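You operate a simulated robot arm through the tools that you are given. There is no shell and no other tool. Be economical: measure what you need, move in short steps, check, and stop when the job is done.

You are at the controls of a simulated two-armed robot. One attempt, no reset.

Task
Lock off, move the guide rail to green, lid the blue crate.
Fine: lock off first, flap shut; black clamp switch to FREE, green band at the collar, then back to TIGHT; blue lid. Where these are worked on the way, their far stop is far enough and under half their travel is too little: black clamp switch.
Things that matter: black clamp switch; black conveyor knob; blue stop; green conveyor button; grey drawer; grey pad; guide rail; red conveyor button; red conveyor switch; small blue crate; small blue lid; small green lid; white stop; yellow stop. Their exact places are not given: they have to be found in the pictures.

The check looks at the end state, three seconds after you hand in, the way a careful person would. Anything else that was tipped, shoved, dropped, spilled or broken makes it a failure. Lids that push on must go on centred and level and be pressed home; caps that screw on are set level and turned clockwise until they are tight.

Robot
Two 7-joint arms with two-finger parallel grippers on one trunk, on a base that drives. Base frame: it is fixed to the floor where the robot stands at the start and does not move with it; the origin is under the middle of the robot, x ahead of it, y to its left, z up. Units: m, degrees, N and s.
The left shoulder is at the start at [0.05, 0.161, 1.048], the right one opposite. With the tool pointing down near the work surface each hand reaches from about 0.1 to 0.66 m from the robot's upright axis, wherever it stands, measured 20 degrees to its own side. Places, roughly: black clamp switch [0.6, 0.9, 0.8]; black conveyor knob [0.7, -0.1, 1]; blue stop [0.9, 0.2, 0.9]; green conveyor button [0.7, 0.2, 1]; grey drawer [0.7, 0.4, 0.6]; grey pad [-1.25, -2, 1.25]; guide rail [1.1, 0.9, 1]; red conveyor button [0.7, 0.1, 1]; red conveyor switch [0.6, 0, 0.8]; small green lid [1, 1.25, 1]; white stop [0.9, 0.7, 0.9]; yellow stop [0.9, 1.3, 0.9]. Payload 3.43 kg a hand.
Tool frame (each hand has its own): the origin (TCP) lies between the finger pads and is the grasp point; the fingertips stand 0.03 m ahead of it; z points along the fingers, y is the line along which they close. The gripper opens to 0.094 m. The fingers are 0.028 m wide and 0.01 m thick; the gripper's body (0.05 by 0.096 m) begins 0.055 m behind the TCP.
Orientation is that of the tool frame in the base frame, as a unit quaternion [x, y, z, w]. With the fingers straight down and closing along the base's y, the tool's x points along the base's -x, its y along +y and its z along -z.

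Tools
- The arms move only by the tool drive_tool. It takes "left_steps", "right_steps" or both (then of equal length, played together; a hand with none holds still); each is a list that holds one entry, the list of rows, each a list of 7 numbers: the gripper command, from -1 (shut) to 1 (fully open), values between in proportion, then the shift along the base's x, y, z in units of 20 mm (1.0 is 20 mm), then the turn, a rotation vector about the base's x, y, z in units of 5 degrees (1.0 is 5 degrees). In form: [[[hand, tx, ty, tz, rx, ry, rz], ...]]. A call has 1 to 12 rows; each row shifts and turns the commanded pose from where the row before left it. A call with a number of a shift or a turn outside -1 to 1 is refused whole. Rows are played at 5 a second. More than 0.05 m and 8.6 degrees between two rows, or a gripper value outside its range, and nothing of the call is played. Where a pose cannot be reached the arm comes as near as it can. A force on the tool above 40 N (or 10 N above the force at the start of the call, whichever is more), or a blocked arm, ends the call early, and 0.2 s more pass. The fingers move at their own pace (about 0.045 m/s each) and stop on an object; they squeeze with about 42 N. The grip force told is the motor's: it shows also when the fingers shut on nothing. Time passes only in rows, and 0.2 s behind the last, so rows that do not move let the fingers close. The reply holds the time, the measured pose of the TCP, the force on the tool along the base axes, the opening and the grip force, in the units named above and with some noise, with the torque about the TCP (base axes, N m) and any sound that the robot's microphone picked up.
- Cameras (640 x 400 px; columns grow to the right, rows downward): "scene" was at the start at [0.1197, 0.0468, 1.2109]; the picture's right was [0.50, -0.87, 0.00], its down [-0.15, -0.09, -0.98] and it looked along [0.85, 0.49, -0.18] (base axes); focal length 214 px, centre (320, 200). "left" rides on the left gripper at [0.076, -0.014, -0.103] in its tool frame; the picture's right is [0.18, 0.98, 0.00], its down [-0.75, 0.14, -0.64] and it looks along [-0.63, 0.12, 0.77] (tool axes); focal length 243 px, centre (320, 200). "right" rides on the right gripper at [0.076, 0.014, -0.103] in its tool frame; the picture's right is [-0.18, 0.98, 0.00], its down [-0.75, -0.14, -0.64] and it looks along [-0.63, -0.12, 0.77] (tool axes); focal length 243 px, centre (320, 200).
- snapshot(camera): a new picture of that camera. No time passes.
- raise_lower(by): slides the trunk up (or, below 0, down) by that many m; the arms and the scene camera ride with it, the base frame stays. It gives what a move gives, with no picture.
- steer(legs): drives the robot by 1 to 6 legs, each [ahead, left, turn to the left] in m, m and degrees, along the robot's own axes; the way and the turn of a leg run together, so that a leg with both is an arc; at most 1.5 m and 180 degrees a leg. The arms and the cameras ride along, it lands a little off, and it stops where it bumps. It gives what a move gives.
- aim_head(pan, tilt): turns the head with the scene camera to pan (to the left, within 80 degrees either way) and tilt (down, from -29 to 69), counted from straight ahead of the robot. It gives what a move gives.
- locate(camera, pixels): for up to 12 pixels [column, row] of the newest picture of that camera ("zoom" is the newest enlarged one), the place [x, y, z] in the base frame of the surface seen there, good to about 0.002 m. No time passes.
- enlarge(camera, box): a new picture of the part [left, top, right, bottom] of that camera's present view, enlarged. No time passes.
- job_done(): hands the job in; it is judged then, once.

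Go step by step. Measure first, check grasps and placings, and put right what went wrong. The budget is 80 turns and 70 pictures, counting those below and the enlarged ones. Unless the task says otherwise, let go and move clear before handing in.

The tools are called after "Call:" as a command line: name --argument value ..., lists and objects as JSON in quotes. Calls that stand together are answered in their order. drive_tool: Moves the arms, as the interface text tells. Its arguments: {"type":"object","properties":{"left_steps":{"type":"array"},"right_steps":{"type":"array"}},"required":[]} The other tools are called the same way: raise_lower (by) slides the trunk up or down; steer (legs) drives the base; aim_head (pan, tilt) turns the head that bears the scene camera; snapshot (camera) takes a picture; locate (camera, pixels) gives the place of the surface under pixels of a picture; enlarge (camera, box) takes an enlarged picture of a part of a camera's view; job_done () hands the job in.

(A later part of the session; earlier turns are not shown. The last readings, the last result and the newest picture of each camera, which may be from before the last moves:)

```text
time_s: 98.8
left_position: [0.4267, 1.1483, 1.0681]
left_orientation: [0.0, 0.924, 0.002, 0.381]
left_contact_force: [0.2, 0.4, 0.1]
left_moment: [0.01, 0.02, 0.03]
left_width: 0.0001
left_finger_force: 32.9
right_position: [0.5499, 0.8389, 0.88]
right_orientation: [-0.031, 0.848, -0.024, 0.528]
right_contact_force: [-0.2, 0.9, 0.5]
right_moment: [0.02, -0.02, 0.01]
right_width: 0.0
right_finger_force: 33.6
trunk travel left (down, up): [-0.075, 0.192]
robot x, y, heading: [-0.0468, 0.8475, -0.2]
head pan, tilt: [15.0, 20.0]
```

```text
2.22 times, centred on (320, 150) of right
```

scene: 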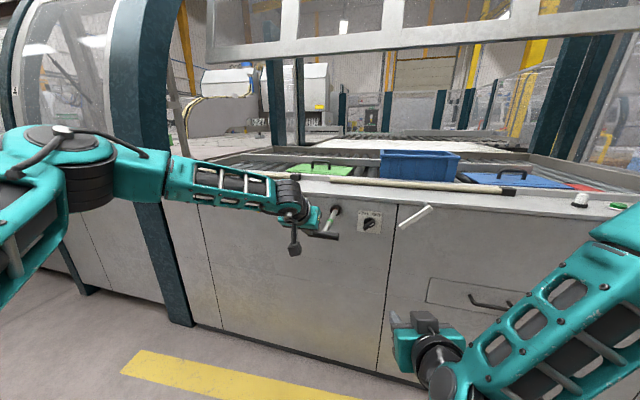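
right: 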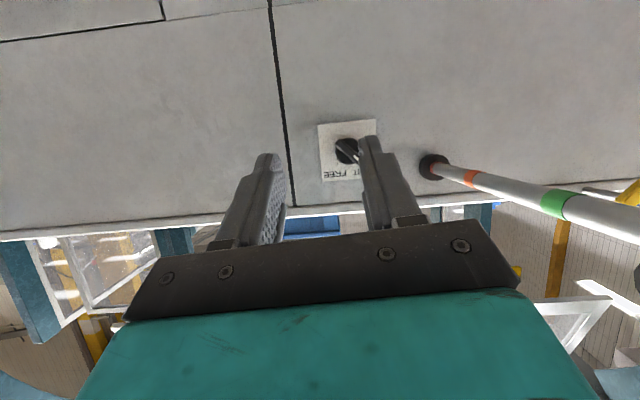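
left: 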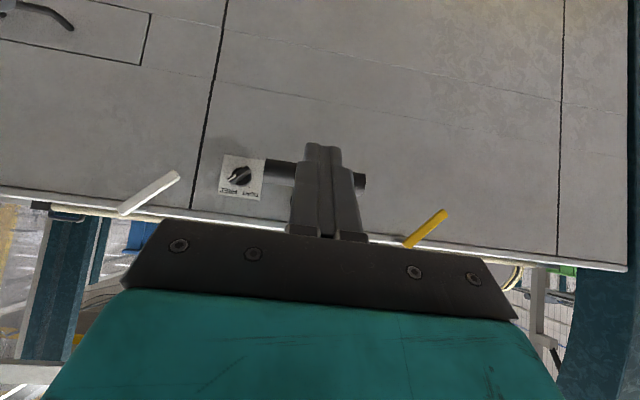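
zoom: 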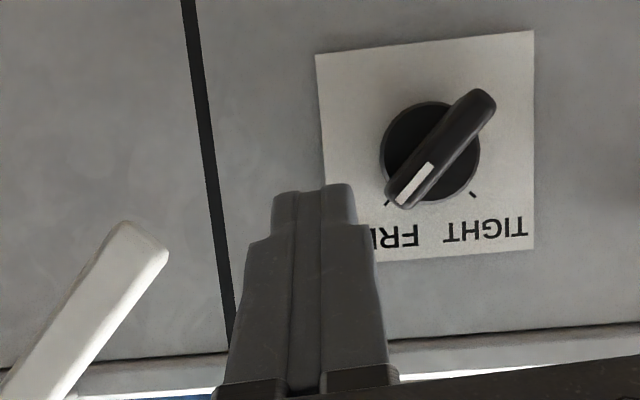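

Well aligned right of the pointer. Insert 0.06 m and sweep left until the stop resists.

Call:
drive_tool --right_steps '[[[-1, 1, 0, 0, 0, 0, 0], [-1, 1, 0, 0, 0, 0, 0], [-1, 1, 0, 0, 0, 0, 0], [-1, 0, 0.5, 0, 0, 0, 0], [-1, 0, 0.5, 0, 0, 0, 0], [-1, 0, 0.4, 0, 0, 0, 0], [-1, 0, 0.3, 0, 0, 0, 0], [-1, 0, 0.2, 0, 0, 0, 0]]]'

Call:
enlarge --camera "right" --box '[200, 60, 440, 240]'

```text
time_s: 100.6
left_position: [0.4259, 1.1467, 1.0706]
left_orientation: [0.001, 0.924, 0.003, 0.382]
left_contact_force: [0.8, 0.3, 0.5]
left_moment: [-0.01, 0.01, -0.01]
left_width: 0.0
left_finger_force: 32.6
right_position: [0.6078, 0.8707, 0.8825]
right_orientation: [-0.026, 0.847, -0.028, 0.53]
right_contact_force: [-14.1, -22.7, 10.0]
right_moment: [-0.51, 0.2, -0.4]
right_width: 0.0
right_finger_force: 33.2
trunk travel left (down, up): [-0.075, 0.192]
robot x, y, heading: [-0.048, 0.8456, 0.0]
head pan, tilt: [15.0, 20.0]
```

```text
2.22 times, centred on (320, 150) of right
```

zoom: 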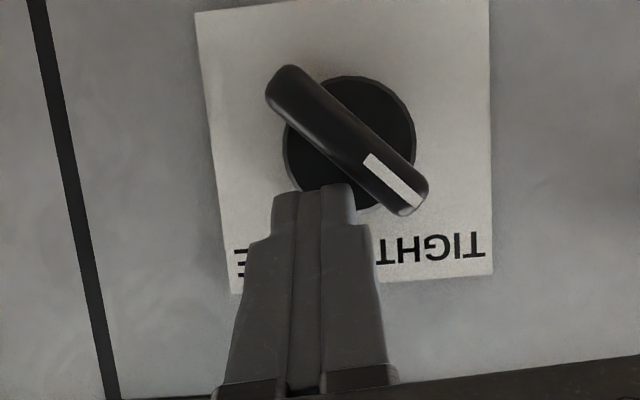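

TIGHT again, pressed against its stop. Withdraw the right hand, raise it to tool-down above the table level.

Call:
drive_tool --right_steps '[[[-1, 0, -0.5, 0, 0, 0, 0], [-1, -1, -0.3, 0, 0, 0, 0], [-1, -1, -0.2, 0, 0, 0, 0], [-1, -1, 0, 0, 0, 0, 0], [-1, -1, 0, 0, 0, 0, 0], [-1, -1, 0, 0.5, 0, 0, 0], [-1, -1, 0, 1, 0, 1, 0], [-1, -1, 0, 1, 0, 1, 0], [-1, 0, 0, 1, 0, 1, 0], [-1, 0, 0, 1, 0, 1, 0], [-1, 0, 0, 1, 0, 1, 0], [-1, 0, 0, 1, 0, 1, 0]]]'

Call:
drive_tool --right_steps '[[[-1, -0.3, -0.3, 1, 0, 1, 0], [-1, -0.3, -0.3, 1, 0, 1, 0], [-1, -0.3, -0.3, 1, 0, 1, 0], [-1, -0.3, -0.3, 1, 0, 1, 0], [-1, 0, -0.3, 1, 0, 1, 0], [-1, 0, -0.3, 1, 0, 1, 0], [-1, 0, -0.3, 1, 0, 0.9, 0]]]' --left_steps '[[[-1, -0.5, 0, 1, 0, 1, 0], [-1, -0.5, 0, 1, 0, 1, 0], [-1, -0.5, 0, 1, 0, 1, 0], [-1, -0.5, 0, 1, 0, 1, 0], [-1, -0.5, 0, 0.5, 0, 1, 0], [-1, -0.5, 0, 0, 0, 1, 0], [-1, 0, 0, 0, 0, 1, 0]]]'

Call:
steer --legs '[[-0.05, 0, 0], [0, -0.43, 0]]'

Call:
aim_head --pan 5 --tilt 20

Call:
snapshot --camera "scene"

```text
time_s: 103.2
left_position: [0.4265, 1.1493, 1.0673]
left_orientation: [0.001, 0.925, 0.001, 0.381]
left_contact_force: [-0.4, 0.2, 0.5]
left_moment: [0.02, -0.02, 0.01]
left_width: 0.0001
left_finger_force: 33.0
right_position: [0.4711, 0.8571, 1.0135]
right_orientation: [-0.036, 0.956, -0.015, 0.291]
right_contact_force: [0.0, 0.9, -0.1]
right_moment: [0.01, 0.02, -0.01]
right_width: 0.0003
right_finger_force: 33.4
trunk travel left (down, up): [-0.075, 0.192]
robot x, y, heading: [-0.0482, 0.8492, -0.2]
head pan, tilt: [15.0, 20.0]
```

```text
time_s: 104.8
left_position: [0.3662, 1.15, 1.1572]
left_orientation: [0.0, 0.996, 0.001, 0.084]
left_contact_force: [-0.3, -1.3, -0.5]
left_moment: [-0.02, -0.01, 0.0]
left_width: 0.0001
left_finger_force: 33.2
right_position: [0.4456, 0.8158, 1.1508]
right_orientation: [-0.039, 0.999, -0.004, -0.008]
right_contact_force: [-0.2, -0.6, -0.9]
right_moment: [0.04, 0.0, -0.04]
right_width: 0.0
right_finger_force: 32.7
trunk travel left (down, up): [-0.075, 0.192]
robot x, y, heading: [-0.0463, 0.8462, -0.2]
head pan, tilt: [15.0, 20.0]
```

```text
time_s: 109.6
left_position: [0.3134, 0.7205, 1.1566]
left_orientation: [0.0, 0.996, 0.002, 0.086]
left_contact_force: [0.3, -0.2, -0.2]
left_moment: [-0.02, 0.0, -0.02]
left_width: 0.0
left_finger_force: 33.1
right_position: [0.395, 0.386, 1.1513]
right_orientation: [-0.04, 0.999, -0.005, -0.007]
right_contact_force: [0.8, 0.2, -0.5]
right_moment: [0.0, -0.01, 0.0]
right_width: 0.0
right_finger_force: 33.1
trunk travel left (down, up): [-0.075, 0.192]
robot x, y, heading: [-0.0984, 0.418, -0.0]
head pan, tilt: [15.0, 20.0]
```

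```text
time_s: 110.4
left_position: [0.3146, 0.7197, 1.1571]
left_orientation: [0.0, 0.996, 0.001, 0.086]
left_contact_force: [-0.3, 0.4, -0.2]
left_moment: [-0.05, 0.0, -0.04]
left_width: 0.0
left_finger_force: 33.3
right_position: [0.3944, 0.3866, 1.15]
right_orientation: [-0.04, 0.999, -0.005, -0.006]
right_contact_force: [0.9, 0.1, -0.7]
right_moment: [0.02, -0.02, -0.02]
right_width: 0.0
right_finger_force: 33.0
trunk travel left (down, up): [-0.075, 0.192]
robot x, y, heading: [-0.1027, 0.4194, 0.2]
head pan, tilt: [5.0, 20.0]
```

```text
19 pictures are left
```

scene: 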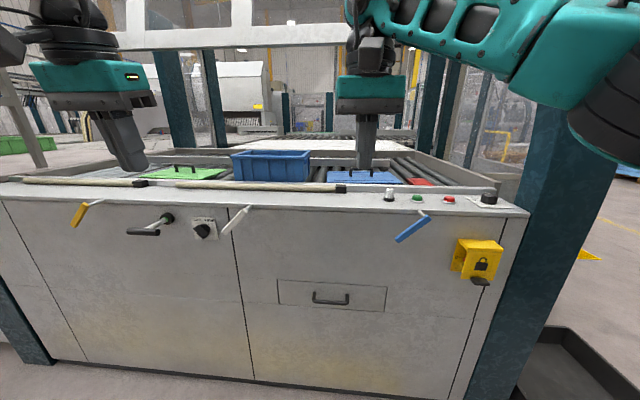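

Check the flap and the conveyor in detail.

Call:
enlarge --camera "scene" --box '[430, 225, 530, 300]'

Call:
enlarge --camera "scene" --box '[190, 130, 450, 210]'

Call:
locate --camera "scene" --pixels '[[233, 158], [309, 154], [238, 178], [310, 178], [234, 182], [382, 168], [330, 172], [345, 184], [400, 180], [425, 182]]'

```text
5.33 times, centred on (480, 262) of scene
```

zoom: 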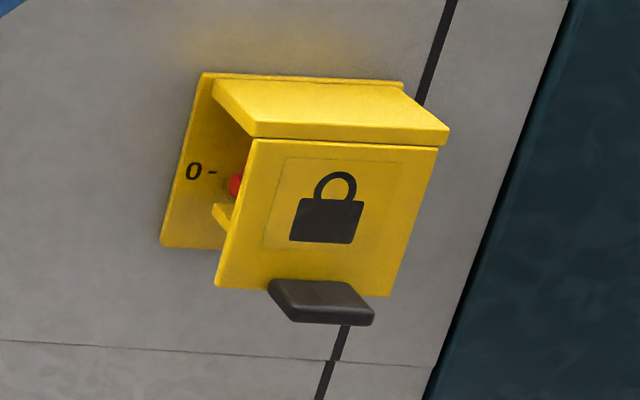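

```text
2.46 times, centred on (320, 170) of scene
```

zoom: 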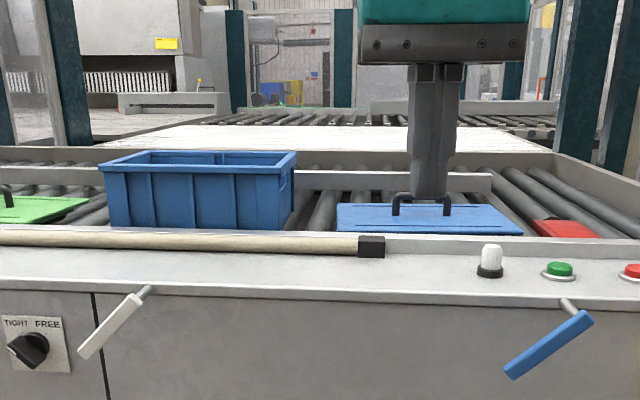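

```text
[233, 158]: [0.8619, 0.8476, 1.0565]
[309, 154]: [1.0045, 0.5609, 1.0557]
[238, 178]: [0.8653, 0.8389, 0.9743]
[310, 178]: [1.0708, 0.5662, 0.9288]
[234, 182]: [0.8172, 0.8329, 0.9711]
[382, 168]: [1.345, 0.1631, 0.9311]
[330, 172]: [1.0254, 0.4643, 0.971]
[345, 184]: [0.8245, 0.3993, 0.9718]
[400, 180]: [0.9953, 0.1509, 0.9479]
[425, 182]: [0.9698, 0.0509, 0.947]
```

Flap shut with the switch on 0. Before driving closer, check where the overhead guard beam is, e.g. pixel (180,38).

Call:
locate --camera "scene" --pixels '[[200, 40], [280, 35], [180, 90], [205, 90], [427, 90], [385, 137], [308, 160], [420, 155], [260, 152], [165, 170]]'

Call:
steer --legs '[[0.2, 0, 0]]'

Call:
snapshot --camera "right"

```text
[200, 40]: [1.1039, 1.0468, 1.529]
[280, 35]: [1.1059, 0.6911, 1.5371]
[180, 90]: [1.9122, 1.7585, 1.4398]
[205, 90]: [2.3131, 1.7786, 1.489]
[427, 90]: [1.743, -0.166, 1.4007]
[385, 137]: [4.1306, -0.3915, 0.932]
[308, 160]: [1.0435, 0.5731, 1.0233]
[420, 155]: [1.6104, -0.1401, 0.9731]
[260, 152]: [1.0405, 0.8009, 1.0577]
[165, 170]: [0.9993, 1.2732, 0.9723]
```

```text
time_s: 112.0
left_position: [0.5154, 0.7193, 1.1575]
left_orientation: [0.001, 0.996, 0.002, 0.086]
left_contact_force: [0.6, 0.4, -0.4]
left_moment: [-0.03, 0.0, 0.02]
left_width: 0.0
left_finger_force: 33.1
right_position: [0.5941, 0.3853, 1.1511]
right_orientation: [-0.04, 0.999, -0.004, -0.007]
right_contact_force: [-0.2, -0.9, -0.4]
right_moment: [0.01, 0.0, 0.01]
right_width: 0.0
right_finger_force: 33.4
trunk travel left (down, up): [-0.075, 0.192]
robot x, y, heading: [0.1029, 0.4179, -0.3]
head pan, tilt: [5.0, 20.0]
```

```text
16 pictures are left
```

right: 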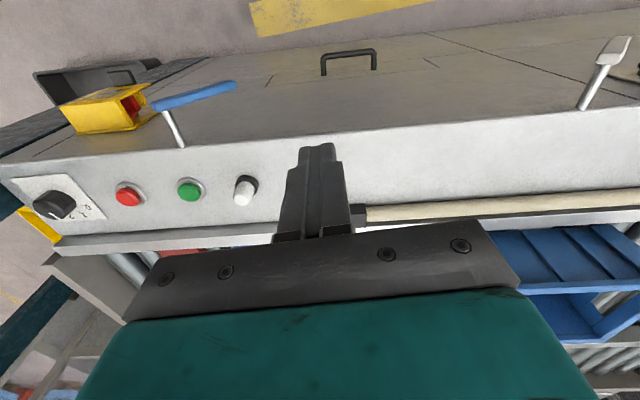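

The beam is at x 1.10, z 1.53, out of the way. I'll raise the trunk, drive to x ≈ 0.28 and view lid and crate from above with the head camera; the right hand moves aside.

Call:
raise_lower --by 0.12

Call:
steer --legs '[[0.18, 0, 0]]'

Call:
drive_tool --right_steps '[[[-1, -0.9, -0.8, 0.5, 0, 0, 0], [-1, -0.9, -0.8, 0.5, 0, 0, 0], [-1, -0.9, -0.8, 0.3, 0, 0, 0], [-1, -0.9, -0.8, 0, 0, 0, 0], [-1, -0.9, -0.8, 0, 0, 0, 0], [-1, -0.9, -0.8, 0, 0, 0, 0], [0, 0, -1, 0, 0, 0, 0], [0, 0, -1, 0, 0, 0, 0], [0, 0, -1, 0, 0, 0, 0]]]' --left_steps '[[[-1, -1, 0.5, 0, 0, 0, 0], [-1, -1, 0.5, 0, 0, 0, 0], [-1, -1, 0.5, 0, 0, 0, 0], [-1, -1, 0.5, 0, 0, 0, 0], [-1, -1, 0.5, 0, 0, 0, 0], [-1, -1, 0.5, 0, 0, 0, 0], [-1, -0.5, 0.5, 0, 0, 0, 0], [-1, 0, 0.5, 0, 0, 0, 0], [-1, 0, 0, 0, 0, 0, 0]]]'

Call:
aim_head --pan 5 --tilt 35

Call:
snapshot --camera "scene"

```text
time_s: 113.5
left_position: [0.5153, 0.719, 1.2771]
left_orientation: [0.001, 0.996, 0.002, 0.085]
left_contact_force: [-0.1, -0.2, 0.0]
left_moment: [0.03, 0.0, 0.01]
left_width: 0.0002
left_finger_force: 32.9
right_position: [0.5945, 0.3853, 1.271]
right_orientation: [-0.04, 0.999, -0.005, -0.007]
right_contact_force: [0.4, -0.9, 0.5]
right_moment: [-0.02, 0.0, -0.02]
right_width: 0.0001
right_finger_force: 32.7
trunk travel left (down, up): [-0.195, 0.072]
robot x, y, heading: [0.1005, 0.4207, -0.0]
head pan, tilt: [5.0, 20.0]
```

```text
time_s: 115.0
left_position: [0.6973, 0.7201, 1.2774]
left_orientation: [0.002, 0.996, 0.001, 0.086]
left_contact_force: [0.0, -0.7, 0.7]
left_moment: [0.0, 0.02, 0.0]
left_width: 0.0001
left_finger_force: 32.6
right_position: [0.7764, 0.3857, 1.2699]
right_orientation: [-0.04, 0.999, -0.004, -0.007]
right_contact_force: [-0.2, 0.2, -0.2]
right_moment: [0.05, 0.06, 0.01]
right_width: 0.0
right_finger_force: 33.0
trunk travel left (down, up): [-0.195, 0.072]
robot x, y, heading: [0.2839, 0.4207, 0.1]
head pan, tilt: [5.0, 20.0]
```

```text
time_s: 117.0
left_position: [0.5669, 0.7981, 1.2775]
left_orientation: [0.001, 0.996, 0.001, 0.086]
left_contact_force: [-0.4, 0.1, 0.1]
left_moment: [-0.01, 0.01, 0.01]
left_width: 0.0
left_finger_force: 33.0
right_position: [0.6674, 0.2293, 1.2968]
right_orientation: [-0.04, 0.999, -0.004, -0.007]
right_contact_force: [-0.3, 0.2, 0.1]
right_moment: [-0.01, -0.04, 0.02]
right_width: 0.0472
right_finger_force: 0.1
trunk travel left (down, up): [-0.195, 0.072]
robot x, y, heading: [0.2837, 0.4147, -0.2]
head pan, tilt: [5.0, 20.0]
```

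```text
time_s: 117.8
left_position: [0.5662, 0.7982, 1.2771]
left_orientation: [0.001, 0.996, 0.002, 0.087]
left_contact_force: [0.0, 0.1, -1.1]
left_moment: [-0.01, 0.03, 0.01]
left_width: 0.0
left_finger_force: 33.1
right_position: [0.6678, 0.2292, 1.299]
right_orientation: [-0.039, 0.999, -0.004, -0.005]
right_contact_force: [-0.3, -0.2, 0.7]
right_moment: [0.01, -0.02, 0.0]
right_width: 0.0471
right_finger_force: 0.1
trunk travel left (down, up): [-0.195, 0.072]
robot x, y, heading: [0.2879, 0.4179, -0.1]
head pan, tilt: [5.0, 35.0]
```

```text
15 pictures are left
```

scene: 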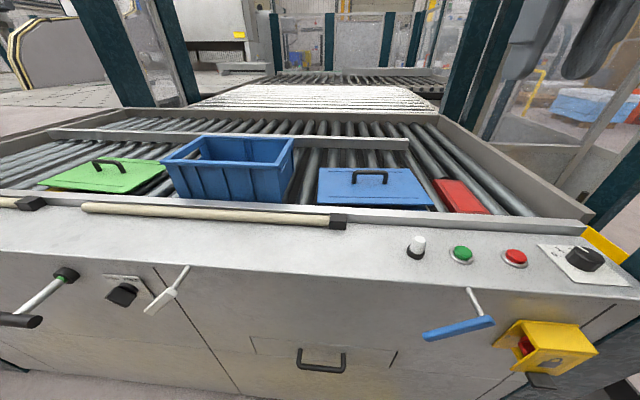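

Excellent view. Measure the lid, its handle, and the crate rim.

Call:
locate --camera "scene" --pixels '[[319, 170], [411, 169], [432, 205], [320, 203], [353, 178], [387, 178], [370, 173], [163, 160], [195, 139], [292, 139], [280, 170], [340, 190]]'

Call:
enlarge --camera "scene" --box '[150, 120, 450, 220]'

```text
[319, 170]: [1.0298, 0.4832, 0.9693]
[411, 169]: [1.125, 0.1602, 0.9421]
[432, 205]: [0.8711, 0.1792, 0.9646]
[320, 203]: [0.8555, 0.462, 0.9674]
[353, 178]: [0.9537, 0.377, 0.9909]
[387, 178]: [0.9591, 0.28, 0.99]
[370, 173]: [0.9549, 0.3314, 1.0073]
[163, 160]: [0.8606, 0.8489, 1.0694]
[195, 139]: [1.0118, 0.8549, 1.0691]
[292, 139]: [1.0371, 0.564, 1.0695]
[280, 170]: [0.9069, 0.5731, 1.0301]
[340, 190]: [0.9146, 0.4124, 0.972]
```

```text
2.13 times, centred on (300, 170) of scene
```

zoom: 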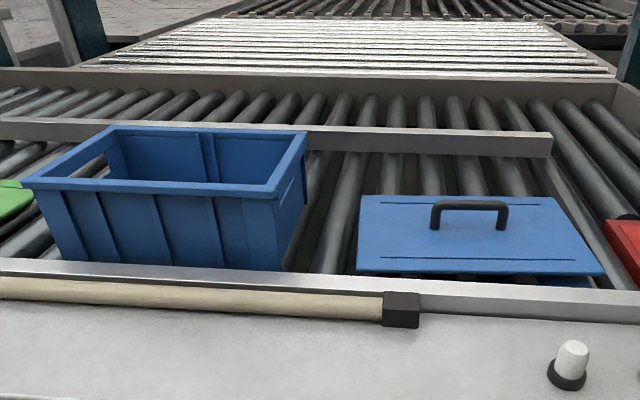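

Call:
locate --camera "zoom" --pixels '[[364, 199], [548, 200], [598, 270], [361, 268], [436, 206], [505, 206], [25, 181], [272, 193], [303, 134], [117, 130], [150, 186], [290, 160]]'

Call:
locate --camera "zoom" --pixels '[[68, 155], [210, 132], [200, 190], [470, 205], [440, 215], [500, 215], [460, 270], [450, 200], [60, 178], [268, 190], [120, 140], [298, 140]]'

```text
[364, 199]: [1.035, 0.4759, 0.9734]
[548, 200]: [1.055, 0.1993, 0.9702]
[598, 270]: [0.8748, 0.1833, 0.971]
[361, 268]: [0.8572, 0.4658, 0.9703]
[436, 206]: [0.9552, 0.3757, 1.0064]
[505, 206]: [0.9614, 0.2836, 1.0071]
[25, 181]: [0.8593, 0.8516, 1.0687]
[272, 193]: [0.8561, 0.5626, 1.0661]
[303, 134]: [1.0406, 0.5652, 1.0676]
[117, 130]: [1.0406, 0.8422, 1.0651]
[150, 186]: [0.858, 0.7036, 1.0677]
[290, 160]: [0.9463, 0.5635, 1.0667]
```

```text
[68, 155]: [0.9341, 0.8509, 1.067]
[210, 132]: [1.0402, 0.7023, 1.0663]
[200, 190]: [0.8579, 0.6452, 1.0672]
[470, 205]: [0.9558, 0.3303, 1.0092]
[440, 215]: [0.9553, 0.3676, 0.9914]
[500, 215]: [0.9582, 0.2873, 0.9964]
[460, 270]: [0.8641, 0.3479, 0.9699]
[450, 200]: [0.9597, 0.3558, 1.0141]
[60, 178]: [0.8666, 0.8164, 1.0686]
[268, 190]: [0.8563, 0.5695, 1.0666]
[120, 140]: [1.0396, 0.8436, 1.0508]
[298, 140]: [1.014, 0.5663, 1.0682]
```

Crate rim: x 0.856–1.042, y 0.5625–0.852, centre ≈(0.949, 0.707), top z 1.067, yaw ≈ 0. Lid centre ≈(0.956, 0.331), yawed +3.9°, handle bar along it at z ≈ 1.0. For reach I'll turn the base 60° left so the right shoulder comes nearer the machine.

Call:
steer --legs '[[-0.08, 0, 0], [0, 0, 60], [-0.176, -0.191, 0]]'

Call:
aim_head --pan -55 --tilt 35

```text
time_s: 123.4
left_position: [0.0939, 0.6057, 1.2764]
left_orientation: [-0.496, 0.864, 0.044, 0.074]
left_contact_force: [-0.8, -0.2, 0.0]
left_moment: [0.01, 0.0, -0.03]
left_width: 0.0001
left_finger_force: 33.4
right_position: [0.6372, 0.4073, 1.2978]
right_orientation: [-0.532, 0.847, -0.007, -0.003]
right_contact_force: [-0.4, -1.2, 0.8]
right_moment: [0.0, -0.02, 0.02]
right_width: 0.0469
right_finger_force: 0.1
trunk travel left (down, up): [-0.195, 0.072]
robot x, y, heading: [0.2769, 0.1744, 59.6]
head pan, tilt: [5.0, 35.0]
```

```text
time_s: 124.7
left_position: [0.0938, 0.6064, 1.2774]
left_orientation: [-0.496, 0.864, 0.045, 0.073]
left_contact_force: [-0.6, 0.5, -0.2]
left_moment: [0.03, 0.01, 0.02]
left_width: 0.0001
left_finger_force: 32.9
right_position: [0.6365, 0.4084, 1.2971]
right_orientation: [-0.532, 0.847, -0.009, -0.003]
right_contact_force: [-0.7, -0.1, -0.1]
right_moment: [0.01, 0.03, -0.02]
right_width: 0.0471
right_finger_force: 0.0
trunk travel left (down, up): [-0.195, 0.072]
robot x, y, heading: [0.2798, 0.1693, 59.7]
head pan, tilt: [-55.0, 35.0]
```

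Tool is down with its closing axis at 154°; it needs 184° (across the bar). Move over the lid handle, turning +29.6°, fingers open.

Call:
drive_tool --right_steps '[[[0.5, 1, -0.3, -0.3, 0.2, 0.06, 1], [0.5, 1, -0.3, -0.3, 0, 0, 1], [0.5, 1, -0.3, -0.3, 0, 0, 1], [0.5, 1, -0.3, -0.3, 0, 0, 1], [0.5, 1, -0.3, -0.3, 0, 0, 1], [0.5, 1, -0.3, -0.3, 0, 0, 0.92], [0.5, 1, -0.3, -0.5, 0, 0, 0], [0.5, 1, -0.3, -0.5, 0, 0, 0], [0.5, 1, -0.3, -0.5, 0, 0, 0], [0.5, 1, -0.3, -0.5, 0, 0, 0], [0.5, 1, -0.3, -0.5, 0, 0, 0], [0.5, 1, -0.3, -0.5, 0, 0, 0]]]'

Call:
drive_tool --right_steps '[[[0.5, 1, -0.08, -0.5, 0, 0, 0], [0.5, 1, -0.08, -0.5, 0, 0, 0], [0.5, 1, -0.08, -0.5, 0, 0, 0], [0.5, 1, -0.06, -0.5, 0, 0, 0]]]'

Call:
snapshot --camera "scene"

```text
time_s: 127.3
left_position: [0.0936, 0.6049, 1.2768]
left_orientation: [-0.496, 0.864, 0.045, 0.074]
left_contact_force: [-0.1, 0.4, 0.1]
left_moment: [-0.02, -0.03, 0.02]
left_width: 0.0
left_finger_force: 32.8
right_position: [0.7653, 0.338, 1.1621]
right_orientation: [0.73, -0.683, -0.001, 0.0]
right_contact_force: [0.1, -0.2, 0.7]
right_moment: [0.0, -0.01, 0.02]
right_width: 0.0708
right_finger_force: 0.0
right hand out of reach, approached as far as the arm can: row 6, 7, 8, 9, 10, 11, 12
trunk travel left (down, up): [-0.195, 0.072]
robot x, y, heading: [0.2793, 0.1702, 59.7]
head pan, tilt: [-55.0, 35.0]
```

```text
time_s: 128.3
left_position: [0.0935, 0.6067, 1.2773]
left_orientation: [-0.496, 0.864, 0.044, 0.075]
left_contact_force: [-0.7, -0.2, 0.1]
left_moment: [0.0, -0.01, 0.01]
left_width: 0.0
left_finger_force: 33.4
right_position: [0.7688, 0.3381, 1.1322]
right_orientation: [0.73, -0.683, -0.002, 0.001]
right_contact_force: [-0.6, 0.7, -0.4]
right_moment: [-0.02, 0.0, -0.01]
right_width: 0.0704
right_finger_force: 0.1
right hand out of reach, approached as far as the arm can: row 1, 2, 3, 4
trunk travel left (down, up): [-0.195, 0.072]
robot x, y, heading: [0.2755, 0.1697, 59.7]
head pan, tilt: [-55.0, 35.0]
```

```text
13 pictures are left
```

scene: 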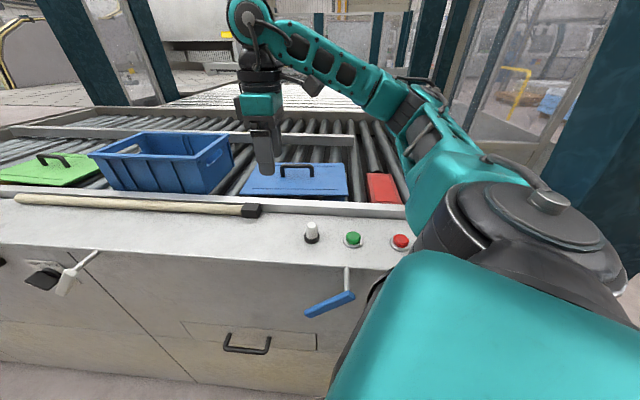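

The arm stalls at x 0.77, starting when the yaw completed, so I suspect the wrist roll. Test: turn back by ~30° while moving on toward the lid.

Call:
drive_tool --right_steps '[[[0.5, 0, 0, 0.5, 0, 0, -1], [0.5, 0.5, 0, 0.5, 0, 0, -1], [0.5, 1, 0, 0.5, 0, 0, -1], [0.5, 1, 0, 0, 0, 0, -1], [0.5, 1, 0, 0, 0, 0, -1], [0.5, 1, 0, 0, 0, 0, -1], [0.5, 1, 0, 0, 0, 0, 0], [0.5, 1, 0, 0, 0, 0, 0], [0.5, 1, 0, 0, 0, 0, 0], [0.5, 1, 0, 0, 0, 0, 0]]]'

```text
time_s: 130.5
left_position: [0.0929, 0.606, 1.2755]
left_orientation: [-0.496, 0.864, 0.044, 0.073]
left_contact_force: [0.3, -1.5, -0.2]
left_moment: [0.0, 0.0, -0.03]
left_width: 0.0
left_finger_force: 32.8
right_position: [0.9035, 0.34, 1.158]
right_orientation: [-0.529, 0.849, 0.002, 0.0]
right_contact_force: [-0.1, -0.2, -0.2]
right_moment: [0.0, -0.03, 0.03]
right_width: 0.0704
right_finger_force: 0.0
right hand out of reach, approached as far as the arm can: row 9, 10
trunk travel left (down, up): [-0.195, 0.072]
robot x, y, heading: [0.275, 0.1706, 60.0]
head pan, tilt: [-55.0, 35.0]
```

Confirmed: wrist roll is the limit in that direction. Turn the other way to the equivalent grasp (closing axis at 4°), 150° back, over a more comfortable spot.

Call:
drive_tool --right_steps '[[[0.5, -1, 0, 0.5, 0, 0, -1], [0.5, -1, 0, 0.5, 0, 0, -1], [0.5, -1, 0, 0, 0, 0, -1], [0.5, -1, 0, 0, 0, 0, -1], [0.5, 0, 0, 0, 0, 0, -1], [0.5, 0, 0, 0, 0, 0, -1], [0.5, 0, 0, 0, 0, 0, -1], [0.5, 0, 0, 0, 0, 0, -1], [0.5, 0, 0, 0, 0, 0, -1], [0.5, 0, 0, 0, 0, 0, -1]]]'

Call:
drive_tool --right_steps '[[[0.5, 0, 0, 0, 0, 0, -1], [0.5, 0, 0, 0, 0, 0, -1], [0.5, 0, 0, 0, 0, 0, -1], [0.5, 0, 0, 0, 0, 0, -1], [0.5, 0, 0, 0, 0, 0, -1], [0.5, 0, 0, 0, 0, 0, -1], [0.5, 0, 0, 0, 0, 0, -1], [0.5, 0, 0, 0, 0, 0, -1], [0.5, 0, 0, 0, 0, 0, -1], [0.5, 0, 0, 0, 0, 0, -1], [0.5, 0, 0, 0, 0, 0, -1]]]'

Call:
drive_tool --right_steps '[[[0.5, 0, 0, 0, 0, 0, -1], [0.5, 0, 0, 0, 0, 0, -1], [0.5, 0, 0, 0, 0, 0, -1], [0.5, 0, 0, 0, 0, 0, -1], [0.5, 0, 0, 0, 0, 0, -1], [0.5, 0, 0, 0, 0, 0, -1], [0.5, 0, 0, 0, 0, 0, -1], [0.5, 0, 0, 0, 0, 0, -1], [0.5, 0, 0, 0, 0, 0, -1]]]'

```text
time_s: 132.7
left_position: [0.094, 0.6056, 1.2762]
left_orientation: [-0.496, 0.864, 0.044, 0.074]
left_contact_force: [0.8, -0.6, 0.5]
left_moment: [0.01, -0.01, 0.02]
left_width: 0.0002
left_finger_force: 32.7
right_position: [0.8231, 0.338, 1.1787]
right_orientation: [-0.12, 0.993, 0.001, 0.0]
right_contact_force: [-0.5, 0.6, -0.4]
right_moment: [0.01, 0.02, -0.03]
right_width: 0.0709
right_finger_force: 0.2
trunk travel left (down, up): [-0.195, 0.072]
robot x, y, heading: [0.2788, 0.1717, 59.7]
head pan, tilt: [-55.0, 35.0]
```

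```text
time_s: 135.1
left_position: [0.0933, 0.6066, 1.2776]
left_orientation: [-0.496, 0.864, 0.045, 0.074]
left_contact_force: [-0.9, -0.1, 0.8]
left_moment: [0.02, -0.01, -0.02]
left_width: 0.0
left_finger_force: 33.4
right_position: [0.8236, 0.3396, 1.1771]
right_orientation: [0.351, 0.936, 0.001, 0.001]
right_contact_force: [-1.2, -0.1, -0.3]
right_moment: [0.04, 0.01, 0.02]
right_width: 0.0704
right_finger_force: 0.2
trunk travel left (down, up): [-0.195, 0.072]
robot x, y, heading: [0.2796, 0.1709, 59.5]
head pan, tilt: [-55.0, 35.0]
```

```text
time_s: 137.1
left_position: [0.094, 0.6056, 1.2771]
left_orientation: [-0.496, 0.864, 0.044, 0.074]
left_contact_force: [0.4, 0.6, 0.8]
left_moment: [0.02, -0.01, -0.01]
left_width: 0.0001
left_finger_force: 33.7
right_position: [0.8236, 0.3387, 1.178]
right_orientation: [0.684, 0.73, 0.001, 0.002]
right_contact_force: [-0.5, 0.0, -0.4]
right_moment: [0.0, 0.0, 0.0]
right_width: 0.0704
right_finger_force: 0.2
trunk travel left (down, up): [-0.195, 0.072]
robot x, y, heading: [0.2777, 0.1709, 59.8]
head pan, tilt: [-55.0, 35.0]
```

Orientation reached freely (closing axis at 3.7°). Move over the handle.

Call:
drive_tool --right_steps '[[[0.5, 0.95, -0.06, -0.3, 0, 0, 0], [0.5, 0.95, -0.06, -0.4, 0, 0, 0], [0.5, 0.95, -0.06, -0.5, 0, 0, 0], [0.5, 0.95, -0.06, -0.6, 0, 0, 0], [0.5, 0.95, -0.06, -0.6, 0, 0, 0], [0.5, 0.95, -0.06, -0.7, 0, 0, 0], [0.5, 0.95, -0.06, -0.8, 0, 0, 0]]]'

Call:
snapshot --camera "right"

```text
time_s: 138.7
left_position: [0.0926, 0.6067, 1.2757]
left_orientation: [-0.496, 0.864, 0.044, 0.073]
left_contact_force: [-0.1, 0.0, -0.2]
left_moment: [-0.01, 0.01, -0.02]
left_width: 0.0
left_finger_force: 32.9
right_position: [0.9572, 0.3315, 1.0987]
right_orientation: [0.683, 0.73, 0.001, 0.001]
right_contact_force: [0.6, 0.1, -0.7]
right_moment: [-0.01, -0.01, -0.01]
right_width: 0.0706
right_finger_force: 0.2
trunk travel left (down, up): [-0.195, 0.072]
robot x, y, heading: [0.2814, 0.1693, 59.5]
head pan, tilt: [-55.0, 35.0]
```

```text
12 pictures are left
```

right: 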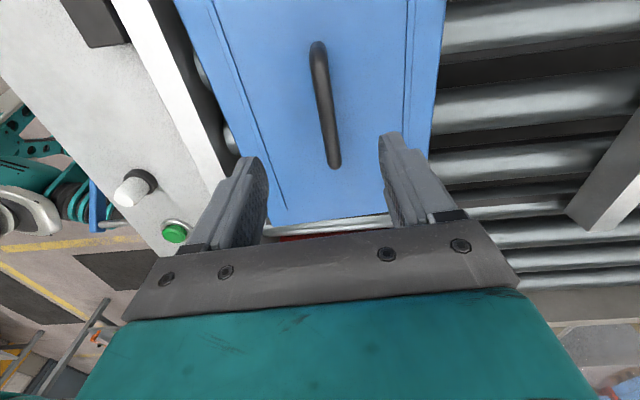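

Call:
locate --camera "right" --pixels '[[318, 46], [335, 163], [327, 105], [320, 105], [334, 105], [273, 222], [200, 90], [433, 100], [441, 20], [180, 20], [300, 150]]'

```text
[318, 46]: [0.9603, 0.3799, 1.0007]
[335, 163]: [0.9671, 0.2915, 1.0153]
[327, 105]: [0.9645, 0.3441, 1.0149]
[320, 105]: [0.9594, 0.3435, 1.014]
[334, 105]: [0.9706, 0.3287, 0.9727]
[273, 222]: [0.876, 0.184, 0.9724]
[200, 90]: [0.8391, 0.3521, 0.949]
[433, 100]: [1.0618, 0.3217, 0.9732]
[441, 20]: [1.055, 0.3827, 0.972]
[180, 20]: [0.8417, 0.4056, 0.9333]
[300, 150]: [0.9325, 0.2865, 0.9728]
```

Bar centre is at (0.9635, 0.334), top z 1.015; lid top 0.9725. Descend to TCP z ≈ 1.008 and close.

Call:
drive_tool --right_steps '[[[0.5, 0.3, 0.08, -0.9, 0, 0, 0.1], [0.5, 0, 0, -0.9, 0, 0, 0], [0.5, 0, 0, -0.9, 0, 0, 0], [0.5, 0, 0, -0.9, 0, 0, 0], [0.5, 0, 0, -0.9, 0, 0, 0], [-1, 0, 0, 0, 0, 0, 0], [-1, 0, 0, 0, 0, 0, 0], [-1, 0, 0, 0, 0, 0, 0], [-1, 0, 0, 0, 0, 0, 0], [-1, 0, 0, 0, 0, 0, 0]]]'

Call:
drive_tool --right_steps '[[[-1, 0, 0, 0.5, 0, 0, 0], [-1, 0, 0, 1, 0, 0, 0], [-1, 0, 0, 1, 0, 0, 0], [-1, 0, 0, 1, 0, 0, 0], [-1, 0, 0, 1, 0, 0, 0], [-1, 0, 0, 1, 0, 0, 0], [-1, 0, 0, 1, 0, 0, 0], [-1, 0, 0, 1, 0, 0, 0], [-1, 0, 0, 1, 0, 0, 0]]]'

Call:
snapshot --camera "scene"

```text
time_s: 140.9
left_position: [0.0931, 0.6064, 1.2775]
left_orientation: [-0.496, 0.864, 0.044, 0.074]
left_contact_force: [-0.4, 0.0, 0.0]
left_moment: [0.01, -0.02, 0.02]
left_width: 0.0
left_finger_force: 33.0
right_position: [0.9623, 0.3321, 1.0099]
right_orientation: [0.679, 0.734, 0.0, 0.002]
right_contact_force: [-0.8, -0.7, -0.2]
right_moment: [0.03, 0.01, -0.01]
right_width: 0.0173
right_finger_force: 41.8
trunk travel left (down, up): [-0.195, 0.072]
robot x, y, heading: [0.2808, 0.1695, 59.4]
head pan, tilt: [-55.0, 35.0]
```

```text
time_s: 142.9
left_position: [0.0929, 0.6059, 1.2763]
left_orientation: [-0.495, 0.864, 0.045, 0.074]
left_contact_force: [-0.3, -0.8, 0.7]
left_moment: [0.01, 0.0, -0.01]
left_width: 0.0
left_finger_force: 32.8
right_position: [0.962, 0.3324, 1.1812]
right_orientation: [0.68, 0.733, 0.002, 0.001]
right_contact_force: [0.2, -0.5, -2.5]
right_moment: [0.03, 0.01, 0.0]
right_width: 0.0175
right_finger_force: 42.0
trunk travel left (down, up): [-0.195, 0.072]
robot x, y, heading: [0.2827, 0.1669, 59.6]
head pan, tilt: [-55.0, 35.0]
```

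```text
11 pictures are left
```

scene: 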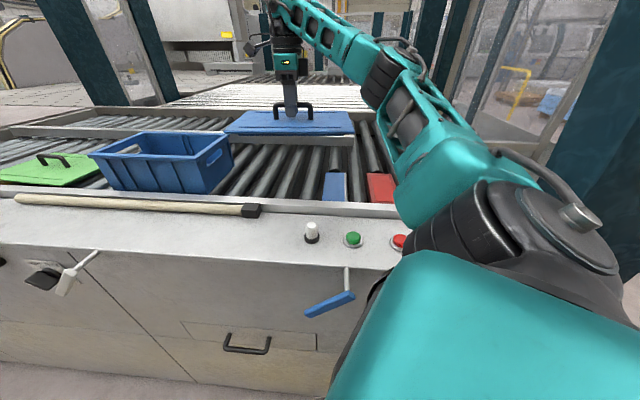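

Lid is held level (moment ~0). Before moving, measure the crate rim from this different viewpoint.

Call:
enlarge --camera "scene" --box '[80, 120, 240, 200]'

```text
4.00 times, centred on (160, 160) of scene
```

zoom: 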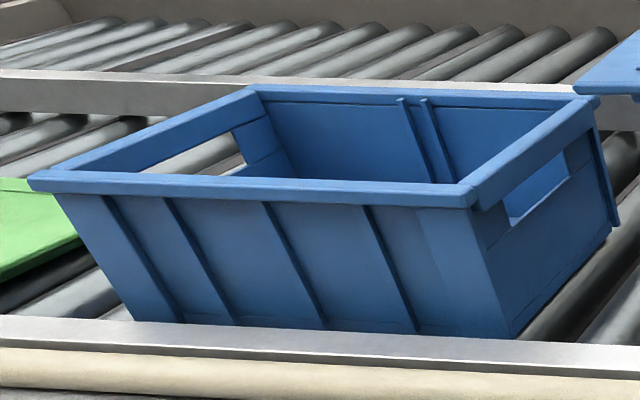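

Call:
locate --camera "zoom" --pixels '[[32, 177], [474, 191], [597, 98], [250, 88], [100, 183], [400, 192], [540, 143], [130, 143], [350, 90], [480, 94], [150, 175], [400, 186]]'

Call:
locate --camera "zoom" --pixels '[[535, 133], [545, 140], [550, 146], [140, 130], [145, 136], [150, 142], [420, 92], [420, 96], [420, 101], [250, 181], [250, 186], [250, 192]]'

```text
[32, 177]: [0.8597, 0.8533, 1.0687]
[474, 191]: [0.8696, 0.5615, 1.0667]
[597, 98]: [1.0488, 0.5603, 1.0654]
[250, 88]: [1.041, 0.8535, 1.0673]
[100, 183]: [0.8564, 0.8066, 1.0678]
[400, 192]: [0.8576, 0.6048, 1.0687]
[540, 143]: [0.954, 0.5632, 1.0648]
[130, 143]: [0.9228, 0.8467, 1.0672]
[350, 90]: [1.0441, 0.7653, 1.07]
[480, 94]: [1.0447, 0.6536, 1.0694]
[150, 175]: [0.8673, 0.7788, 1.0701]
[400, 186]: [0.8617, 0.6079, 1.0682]
```

```text
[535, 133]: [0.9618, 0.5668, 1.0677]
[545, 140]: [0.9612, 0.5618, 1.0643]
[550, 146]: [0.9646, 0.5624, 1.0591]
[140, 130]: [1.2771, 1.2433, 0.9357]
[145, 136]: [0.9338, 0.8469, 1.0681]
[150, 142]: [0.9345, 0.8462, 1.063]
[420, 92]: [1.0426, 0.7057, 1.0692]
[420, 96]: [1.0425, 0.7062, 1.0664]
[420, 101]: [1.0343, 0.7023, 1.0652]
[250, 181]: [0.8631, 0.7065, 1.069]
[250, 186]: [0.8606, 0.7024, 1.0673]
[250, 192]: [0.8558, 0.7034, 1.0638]
```

Crate centre ≈ (0.951, 0.707), rim 0.192 × 0.292. Now measure the held lid relative to the TCP.

Call:
enlarge --camera "scene" --box '[215, 85, 365, 165]'

```text
4.27 times, centred on (290, 125) of scene
```

zoom: 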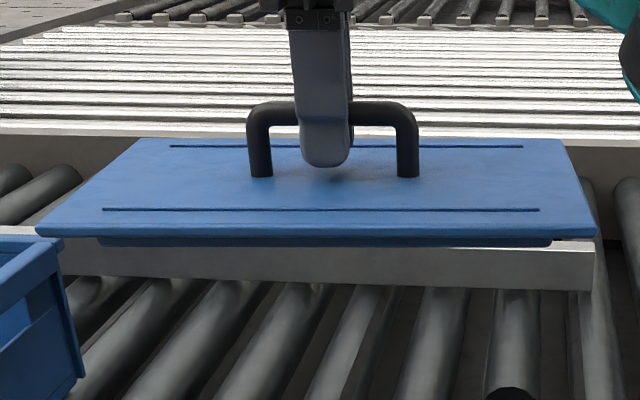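

Call:
locate --camera "zoom" --pixels '[[42, 226], [592, 229], [564, 144], [141, 142], [320, 226], [93, 186], [579, 186], [450, 141], [258, 130], [408, 130], [105, 243], [545, 243]]'

Call:
locate --camera "zoom" --pixels '[[200, 227], [450, 228], [200, 141], [520, 141], [575, 170], [590, 210], [110, 170], [60, 210], [580, 180], [325, 232], [262, 110], [402, 110]]'

```text
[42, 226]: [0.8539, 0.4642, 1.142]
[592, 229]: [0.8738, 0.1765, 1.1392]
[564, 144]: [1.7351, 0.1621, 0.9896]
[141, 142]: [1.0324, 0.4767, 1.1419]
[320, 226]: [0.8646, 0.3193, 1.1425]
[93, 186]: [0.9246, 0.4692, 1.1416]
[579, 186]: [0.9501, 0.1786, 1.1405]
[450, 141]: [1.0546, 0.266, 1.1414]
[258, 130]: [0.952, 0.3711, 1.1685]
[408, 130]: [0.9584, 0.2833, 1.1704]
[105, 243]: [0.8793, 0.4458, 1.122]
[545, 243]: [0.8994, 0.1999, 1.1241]
```

```text
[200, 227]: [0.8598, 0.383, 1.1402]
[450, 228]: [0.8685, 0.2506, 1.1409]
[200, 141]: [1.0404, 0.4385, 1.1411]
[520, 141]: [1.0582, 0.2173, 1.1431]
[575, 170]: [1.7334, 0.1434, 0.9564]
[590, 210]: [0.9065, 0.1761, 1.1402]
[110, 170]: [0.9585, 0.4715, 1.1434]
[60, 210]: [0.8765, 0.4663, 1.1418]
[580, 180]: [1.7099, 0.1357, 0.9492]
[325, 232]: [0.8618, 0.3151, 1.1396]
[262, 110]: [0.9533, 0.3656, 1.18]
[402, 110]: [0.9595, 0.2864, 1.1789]
```

The lid is a flat plate with a plug beneath; its centre is ~5 mm to the -y side of the TCP, yaw +4°. Target TCP: (0.9525, 0.712) with a −4° turn. Drive the base +0.38 m along y holding the lid.

Call:
steer --legs '[[0.328, 0.192, 0]]'

```text
time_s: 145.3
left_position: [0.0929, 0.9871, 1.2761]
left_orientation: [-0.497, 0.864, 0.044, 0.074]
left_contact_force: [-0.3, 0.0, -0.1]
left_moment: [-0.01, -0.01, 0.05]
left_width: 0.0
left_finger_force: 32.7
right_position: [0.9631, 0.7139, 1.1801]
right_orientation: [0.679, 0.734, 0.001, 0.002]
right_contact_force: [-0.2, -1.0, -1.5]
right_moment: [-0.03, 0.04, 0.01]
right_width: 0.0174
right_finger_force: 42.2
trunk travel left (down, up): [-0.195, 0.072]
robot x, y, heading: [0.2783, 0.5523, 59.8]
head pan, tilt: [-55.0, 35.0]
```

Adjust yaw −4.1°, x −10.6 mm, y −2 mm and lower 30 mm, then check the alignment.

Call:
drive_tool --right_steps '[[[-1, -0.27, -0.05, 0, 0, 0, -0.41], [-1, -0.26, -0.05, 0, 0, 0, -0.41], [-1, 0, 0, -0.75, 0, 0, 0], [-1, 0, 0, -0.75, 0, 0, 0], [-1, 0, 0, 0, 0, 0, 0]]]'

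Call:
enlarge --camera "scene" --box '[200, 80, 380, 200]'

```text
time_s: 146.5
left_position: [0.0922, 0.9872, 1.2772]
left_orientation: [-0.497, 0.863, 0.044, 0.074]
left_contact_force: [0.0, 0.2, -0.3]
left_moment: [0.01, 0.01, -0.03]
left_width: 0.0001
left_finger_force: 32.9
right_position: [0.9525, 0.7118, 1.1502]
right_orientation: [0.705, 0.71, 0.0, 0.002]
right_contact_force: [0.2, 0.4, -0.1]
right_moment: [0.0, 0.0, 0.02]
right_width: 0.0173
right_finger_force: 41.6
trunk travel left (down, up): [-0.195, 0.072]
robot x, y, heading: [0.2792, 0.5516, 59.7]
head pan, tilt: [-55.0, 35.0]
```

```text
3.33 times, centred on (290, 140) of scene
```

zoom: 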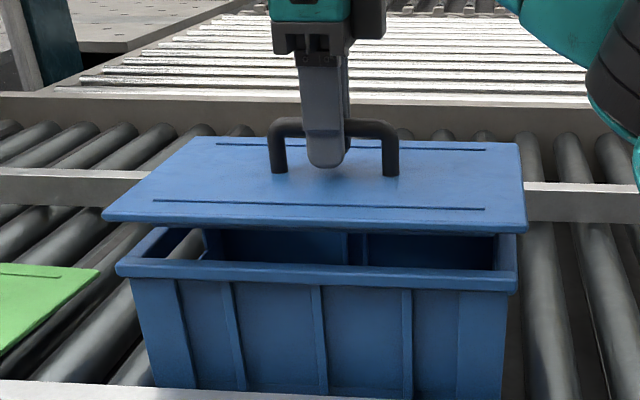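

Call:
locate --camera "zoom" --pixels '[[110, 212], [522, 223], [516, 150], [200, 141], [200, 216], [420, 222], [119, 262], [513, 277], [200, 268], [420, 276], [519, 180], [150, 180]]'

Call:
locate --camera "zoom" --pixels '[[116, 264], [515, 275], [514, 255], [512, 245], [125, 256], [140, 240], [155, 232], [300, 266], [300, 270], [300, 273], [300, 217], [300, 221]]'

```text
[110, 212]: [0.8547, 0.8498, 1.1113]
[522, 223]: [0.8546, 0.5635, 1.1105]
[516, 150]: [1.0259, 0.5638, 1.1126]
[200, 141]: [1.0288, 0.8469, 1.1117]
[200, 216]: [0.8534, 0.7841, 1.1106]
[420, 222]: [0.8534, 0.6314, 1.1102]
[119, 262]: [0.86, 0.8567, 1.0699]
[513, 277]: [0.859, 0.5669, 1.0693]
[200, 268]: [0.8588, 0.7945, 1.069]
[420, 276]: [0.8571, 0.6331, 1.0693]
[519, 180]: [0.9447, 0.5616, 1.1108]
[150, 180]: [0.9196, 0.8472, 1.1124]
```

```text
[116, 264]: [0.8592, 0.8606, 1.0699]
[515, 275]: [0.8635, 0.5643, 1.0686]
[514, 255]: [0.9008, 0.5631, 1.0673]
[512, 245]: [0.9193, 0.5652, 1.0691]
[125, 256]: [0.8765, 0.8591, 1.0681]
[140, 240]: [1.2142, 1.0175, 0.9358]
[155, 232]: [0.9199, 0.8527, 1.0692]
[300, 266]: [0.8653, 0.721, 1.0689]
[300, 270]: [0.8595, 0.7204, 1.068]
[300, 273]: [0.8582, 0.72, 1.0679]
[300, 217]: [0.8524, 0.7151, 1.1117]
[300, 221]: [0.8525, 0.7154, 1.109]
```

Against the rim, the lid is ~4.5 mm too far −y and ~3 mm too near. Correct that, then lower onto the rim.

Call:
drive_tool --right_steps '[[[-1, 0.15, 0.23, 0, 0, 0, 0], [-1, 0, 0, -0.7, 0, 0, 0], [-1, 0, 0, -0.6, 0, 0, 0], [-1, 0, 0, 0, 0, 0, 0]]]'

Call:
enlarge --camera "scene" --box '[200, 80, 380, 200]'

```text
time_s: 147.5
left_position: [0.0926, 0.9861, 1.2777]
left_orientation: [-0.497, 0.863, 0.045, 0.074]
left_contact_force: [0.1, -1.3, 0.2]
left_moment: [0.02, 0.03, 0.0]
left_width: 0.0
left_finger_force: 33.0
right_position: [0.9546, 0.7157, 1.1239]
right_orientation: [0.705, 0.709, 0.001, 0.002]
right_contact_force: [0.2, -0.6, -1.0]
right_moment: [0.01, -0.01, 0.02]
right_width: 0.0173
right_finger_force: 42.5
trunk travel left (down, up): [-0.195, 0.072]
robot x, y, heading: [0.2793, 0.5493, 59.7]
head pan, tilt: [-55.0, 35.0]
```

```text
3.33 times, centred on (290, 140) of scene
```

zoom: 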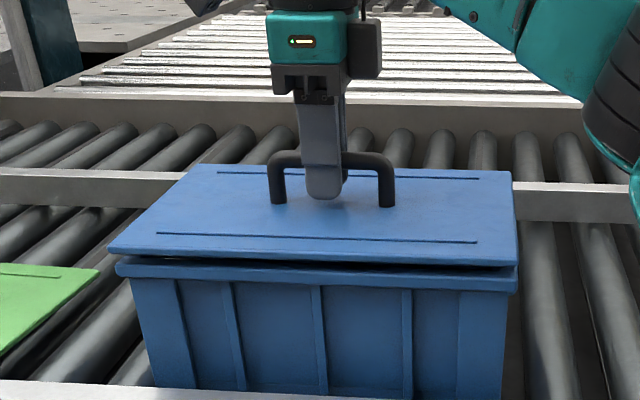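

Plug is entering cleanly. Lower in small steps until the plate seats and press.

Call:
drive_tool --right_steps '[[[-1, 0, 0, -0.25, 0, 0, 0], [-1, 0, 0, -0.25, 0, 0, 0], [-1, 0, 0, -0.2, 0, 0, 0], [-1, 0, 0, -0.2, 0, 0, 0], [-1, 0, 0, -0.2, 0, 0, 0], [-1, 0, 0, -0.2, 0, 0, 0], [-1, 0, 0, -0.2, 0, 0, 0], [-1, 0, 0, -0.2, 0, 0, 0]]]'

Call:
enlarge --camera "scene" --box '[200, 80, 380, 200]'

```text
time_s: 148.4
left_position: [0.0912, 0.9878, 1.2772]
left_orientation: [-0.497, 0.863, 0.043, 0.074]
left_contact_force: [-0.1, -0.1, 0.4]
left_moment: [0.02, 0.0, -0.02]
left_width: 0.0
left_finger_force: 33.6
right_position: [0.9539, 0.7163, 1.1169]
right_orientation: [0.705, 0.709, 0.009, 0.0]
right_contact_force: [-0.4, -1.7, 13.0]
right_moment: [-1.15, 0.13, 0.08]
right_width: 0.0173
right_finger_force: 42.2
trunk travel left (down, up): [-0.195, 0.072]
robot x, y, heading: [0.2765, 0.5438, 60.0]
head pan, tilt: [-55.0, 35.0]
stopped in row 4 (right hand): the force on the tool passed its limit at 44 N (the readings are from after the stop); the commanded pose is now the measured one
```

```text
3.33 times, centred on (290, 140) of scene
5 turns are left
```

zoom: 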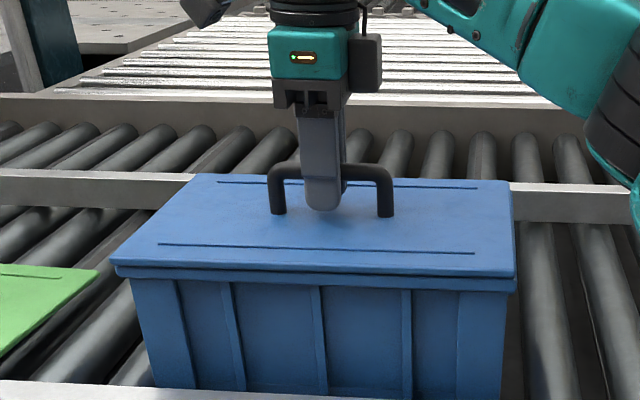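

44 N with a moment says one end touched first: the lid is nearly home but slightly tilted. Let go so it can settle, then press the handle with shut fingers on the left, right and centre, and look.

Call:
drive_tool --right_steps '[[[-0.3, 0, 0, 0, 0, 0, 0], [-0.3, 0, 0, 0, 0, 0, 0], [-0.3, 0, 0, 0, 0, 0, 0], [-0.3, 0, 0, 1, 0, 0, 0], [-0.3, 0, 0, 1, 0, 0, 0], [-0.3, 0, 0, 0.6, 0, 0, 0], [-1, 0, 0.6, 0, 0, 0, 0], [-1, 0, 0.6, 0, 0, 0, 0], [-1, 0, 0, 0, 0, 0, 0], [-1, 0, 0, 0, 0, 0, 0]]]'

Call:
drive_tool --right_steps '[[[-1, 0, 0, -0.4, 0, 0, 0], [-1, 0, 0, -0.25, 0, 0, 0], [-1, 0, 0, -0.2, 0, 0, 0], [-1, 0, 0, -0.2, 0, 0, 0], [-1, 0, 0, -0.2, 0, 0, 0], [-1, 0, 0, -0.2, 0, 0, 0], [-1, 0, 0, -0.2, 0, 0, 0], [-1, 0, 0, -0.2, 0, 0, 0], [-1, 0, 0, -0.2, 0, 0, 0], [-1, 0, 0, -0.2, 0, 0, 0]]]'

Call:
drive_tool --right_steps '[[[-1, 0, 0, 0.7, 0, 0, 0], [-1, 0, -0.9, 0, 0, 0, 0], [-1, 0, -0.9, 0, 0, 0, 0], [-1, 0, -0.9, 0, 0, 0, 0], [-1, 0, 0, -0.3, 0, 0, 0], [-1, 0, 0, -0.2, 0, 0, 0], [-1, 0, 0, -0.2, 0, 0, 0], [-1, 0, 0, -0.2, 0, 0, 0], [-1, 0, 0, -0.2, 0, 0, 0], [-1, 0, 0, -0.2, 0, 0, 0], [-1, 0, 0, -0.2, 0, 0, 0], [-1, 0, 0, -0.2, 0, 0, 0]]]'

Call:
enlarge --camera "scene" --box '[200, 80, 380, 200]'

```text
time_s: 150.6
left_position: [0.0923, 0.9874, 1.2775]
left_orientation: [-0.496, 0.864, 0.045, 0.074]
left_contact_force: [0.3, -0.4, 0.8]
left_moment: [-0.01, -0.02, -0.02]
left_width: 0.0
left_finger_force: 33.3
right_position: [0.9561, 0.7399, 1.1658]
right_orientation: [0.705, 0.709, 0.009, 0.0]
right_contact_force: [-0.9, -0.1, 0.3]
right_moment: [-0.01, 0.01, -0.02]
right_width: 0.0
right_finger_force: 33.4
trunk travel left (down, up): [-0.195, 0.072]
robot x, y, heading: [0.2821, 0.5477, 59.6]
head pan, tilt: [-55.0, 35.0]
```

```text
time_s: 151.8
left_position: [0.0921, 0.9849, 1.2776]
left_orientation: [-0.497, 0.864, 0.044, 0.074]
left_contact_force: [-0.3, -0.1, 0.5]
left_moment: [0.01, -0.01, 0.01]
left_width: 0.0
left_finger_force: 33.0
right_position: [0.9551, 0.74, 1.1502]
right_orientation: [0.705, 0.709, 0.018, -0.003]
right_contact_force: [-2.4, -3.5, 13.7]
right_moment: [-0.26, 0.08, 0.05]
right_width: 0.0
right_finger_force: 32.6
trunk travel left (down, up): [-0.195, 0.072]
robot x, y, heading: [0.2804, 0.5532, 59.5]
head pan, tilt: [-55.0, 35.0]
stopped in row 5 (right hand): the force on the tool passed its limit at 44 N (the readings are from after the stop); the commanded pose is now the measured one
```

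```text
time_s: 153.7
left_position: [0.0919, 0.9867, 1.2757]
left_orientation: [-0.497, 0.864, 0.044, 0.073]
left_contact_force: [-0.2, -0.4, 0.0]
left_moment: [0.01, 0.01, -0.02]
left_width: 0.0002
left_finger_force: 33.3
right_position: [0.9551, 0.6878, 1.1503]
right_orientation: [0.704, 0.709, 0.026, -0.004]
right_contact_force: [-0.5, -3.1, 14.3]
right_moment: [-0.27, 0.11, 0.05]
right_width: 0.0
right_finger_force: 32.8
trunk travel left (down, up): [-0.195, 0.072]
robot x, y, heading: [0.2782, 0.5468, 59.9]
head pan, tilt: [-55.0, 35.0]
stopped in row 9 (right hand): the force on the tool passed its limit at 45 N (the readings are from after the stop); the commanded pose is now the measured one
```

```text
3.33 times, centred on (290, 140) of scene
4 turns are left
```

zoom: 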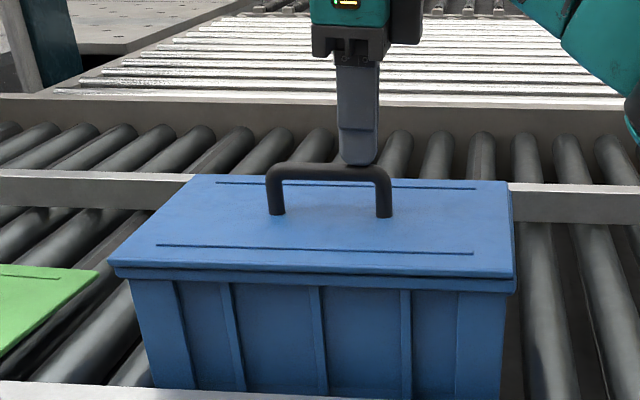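

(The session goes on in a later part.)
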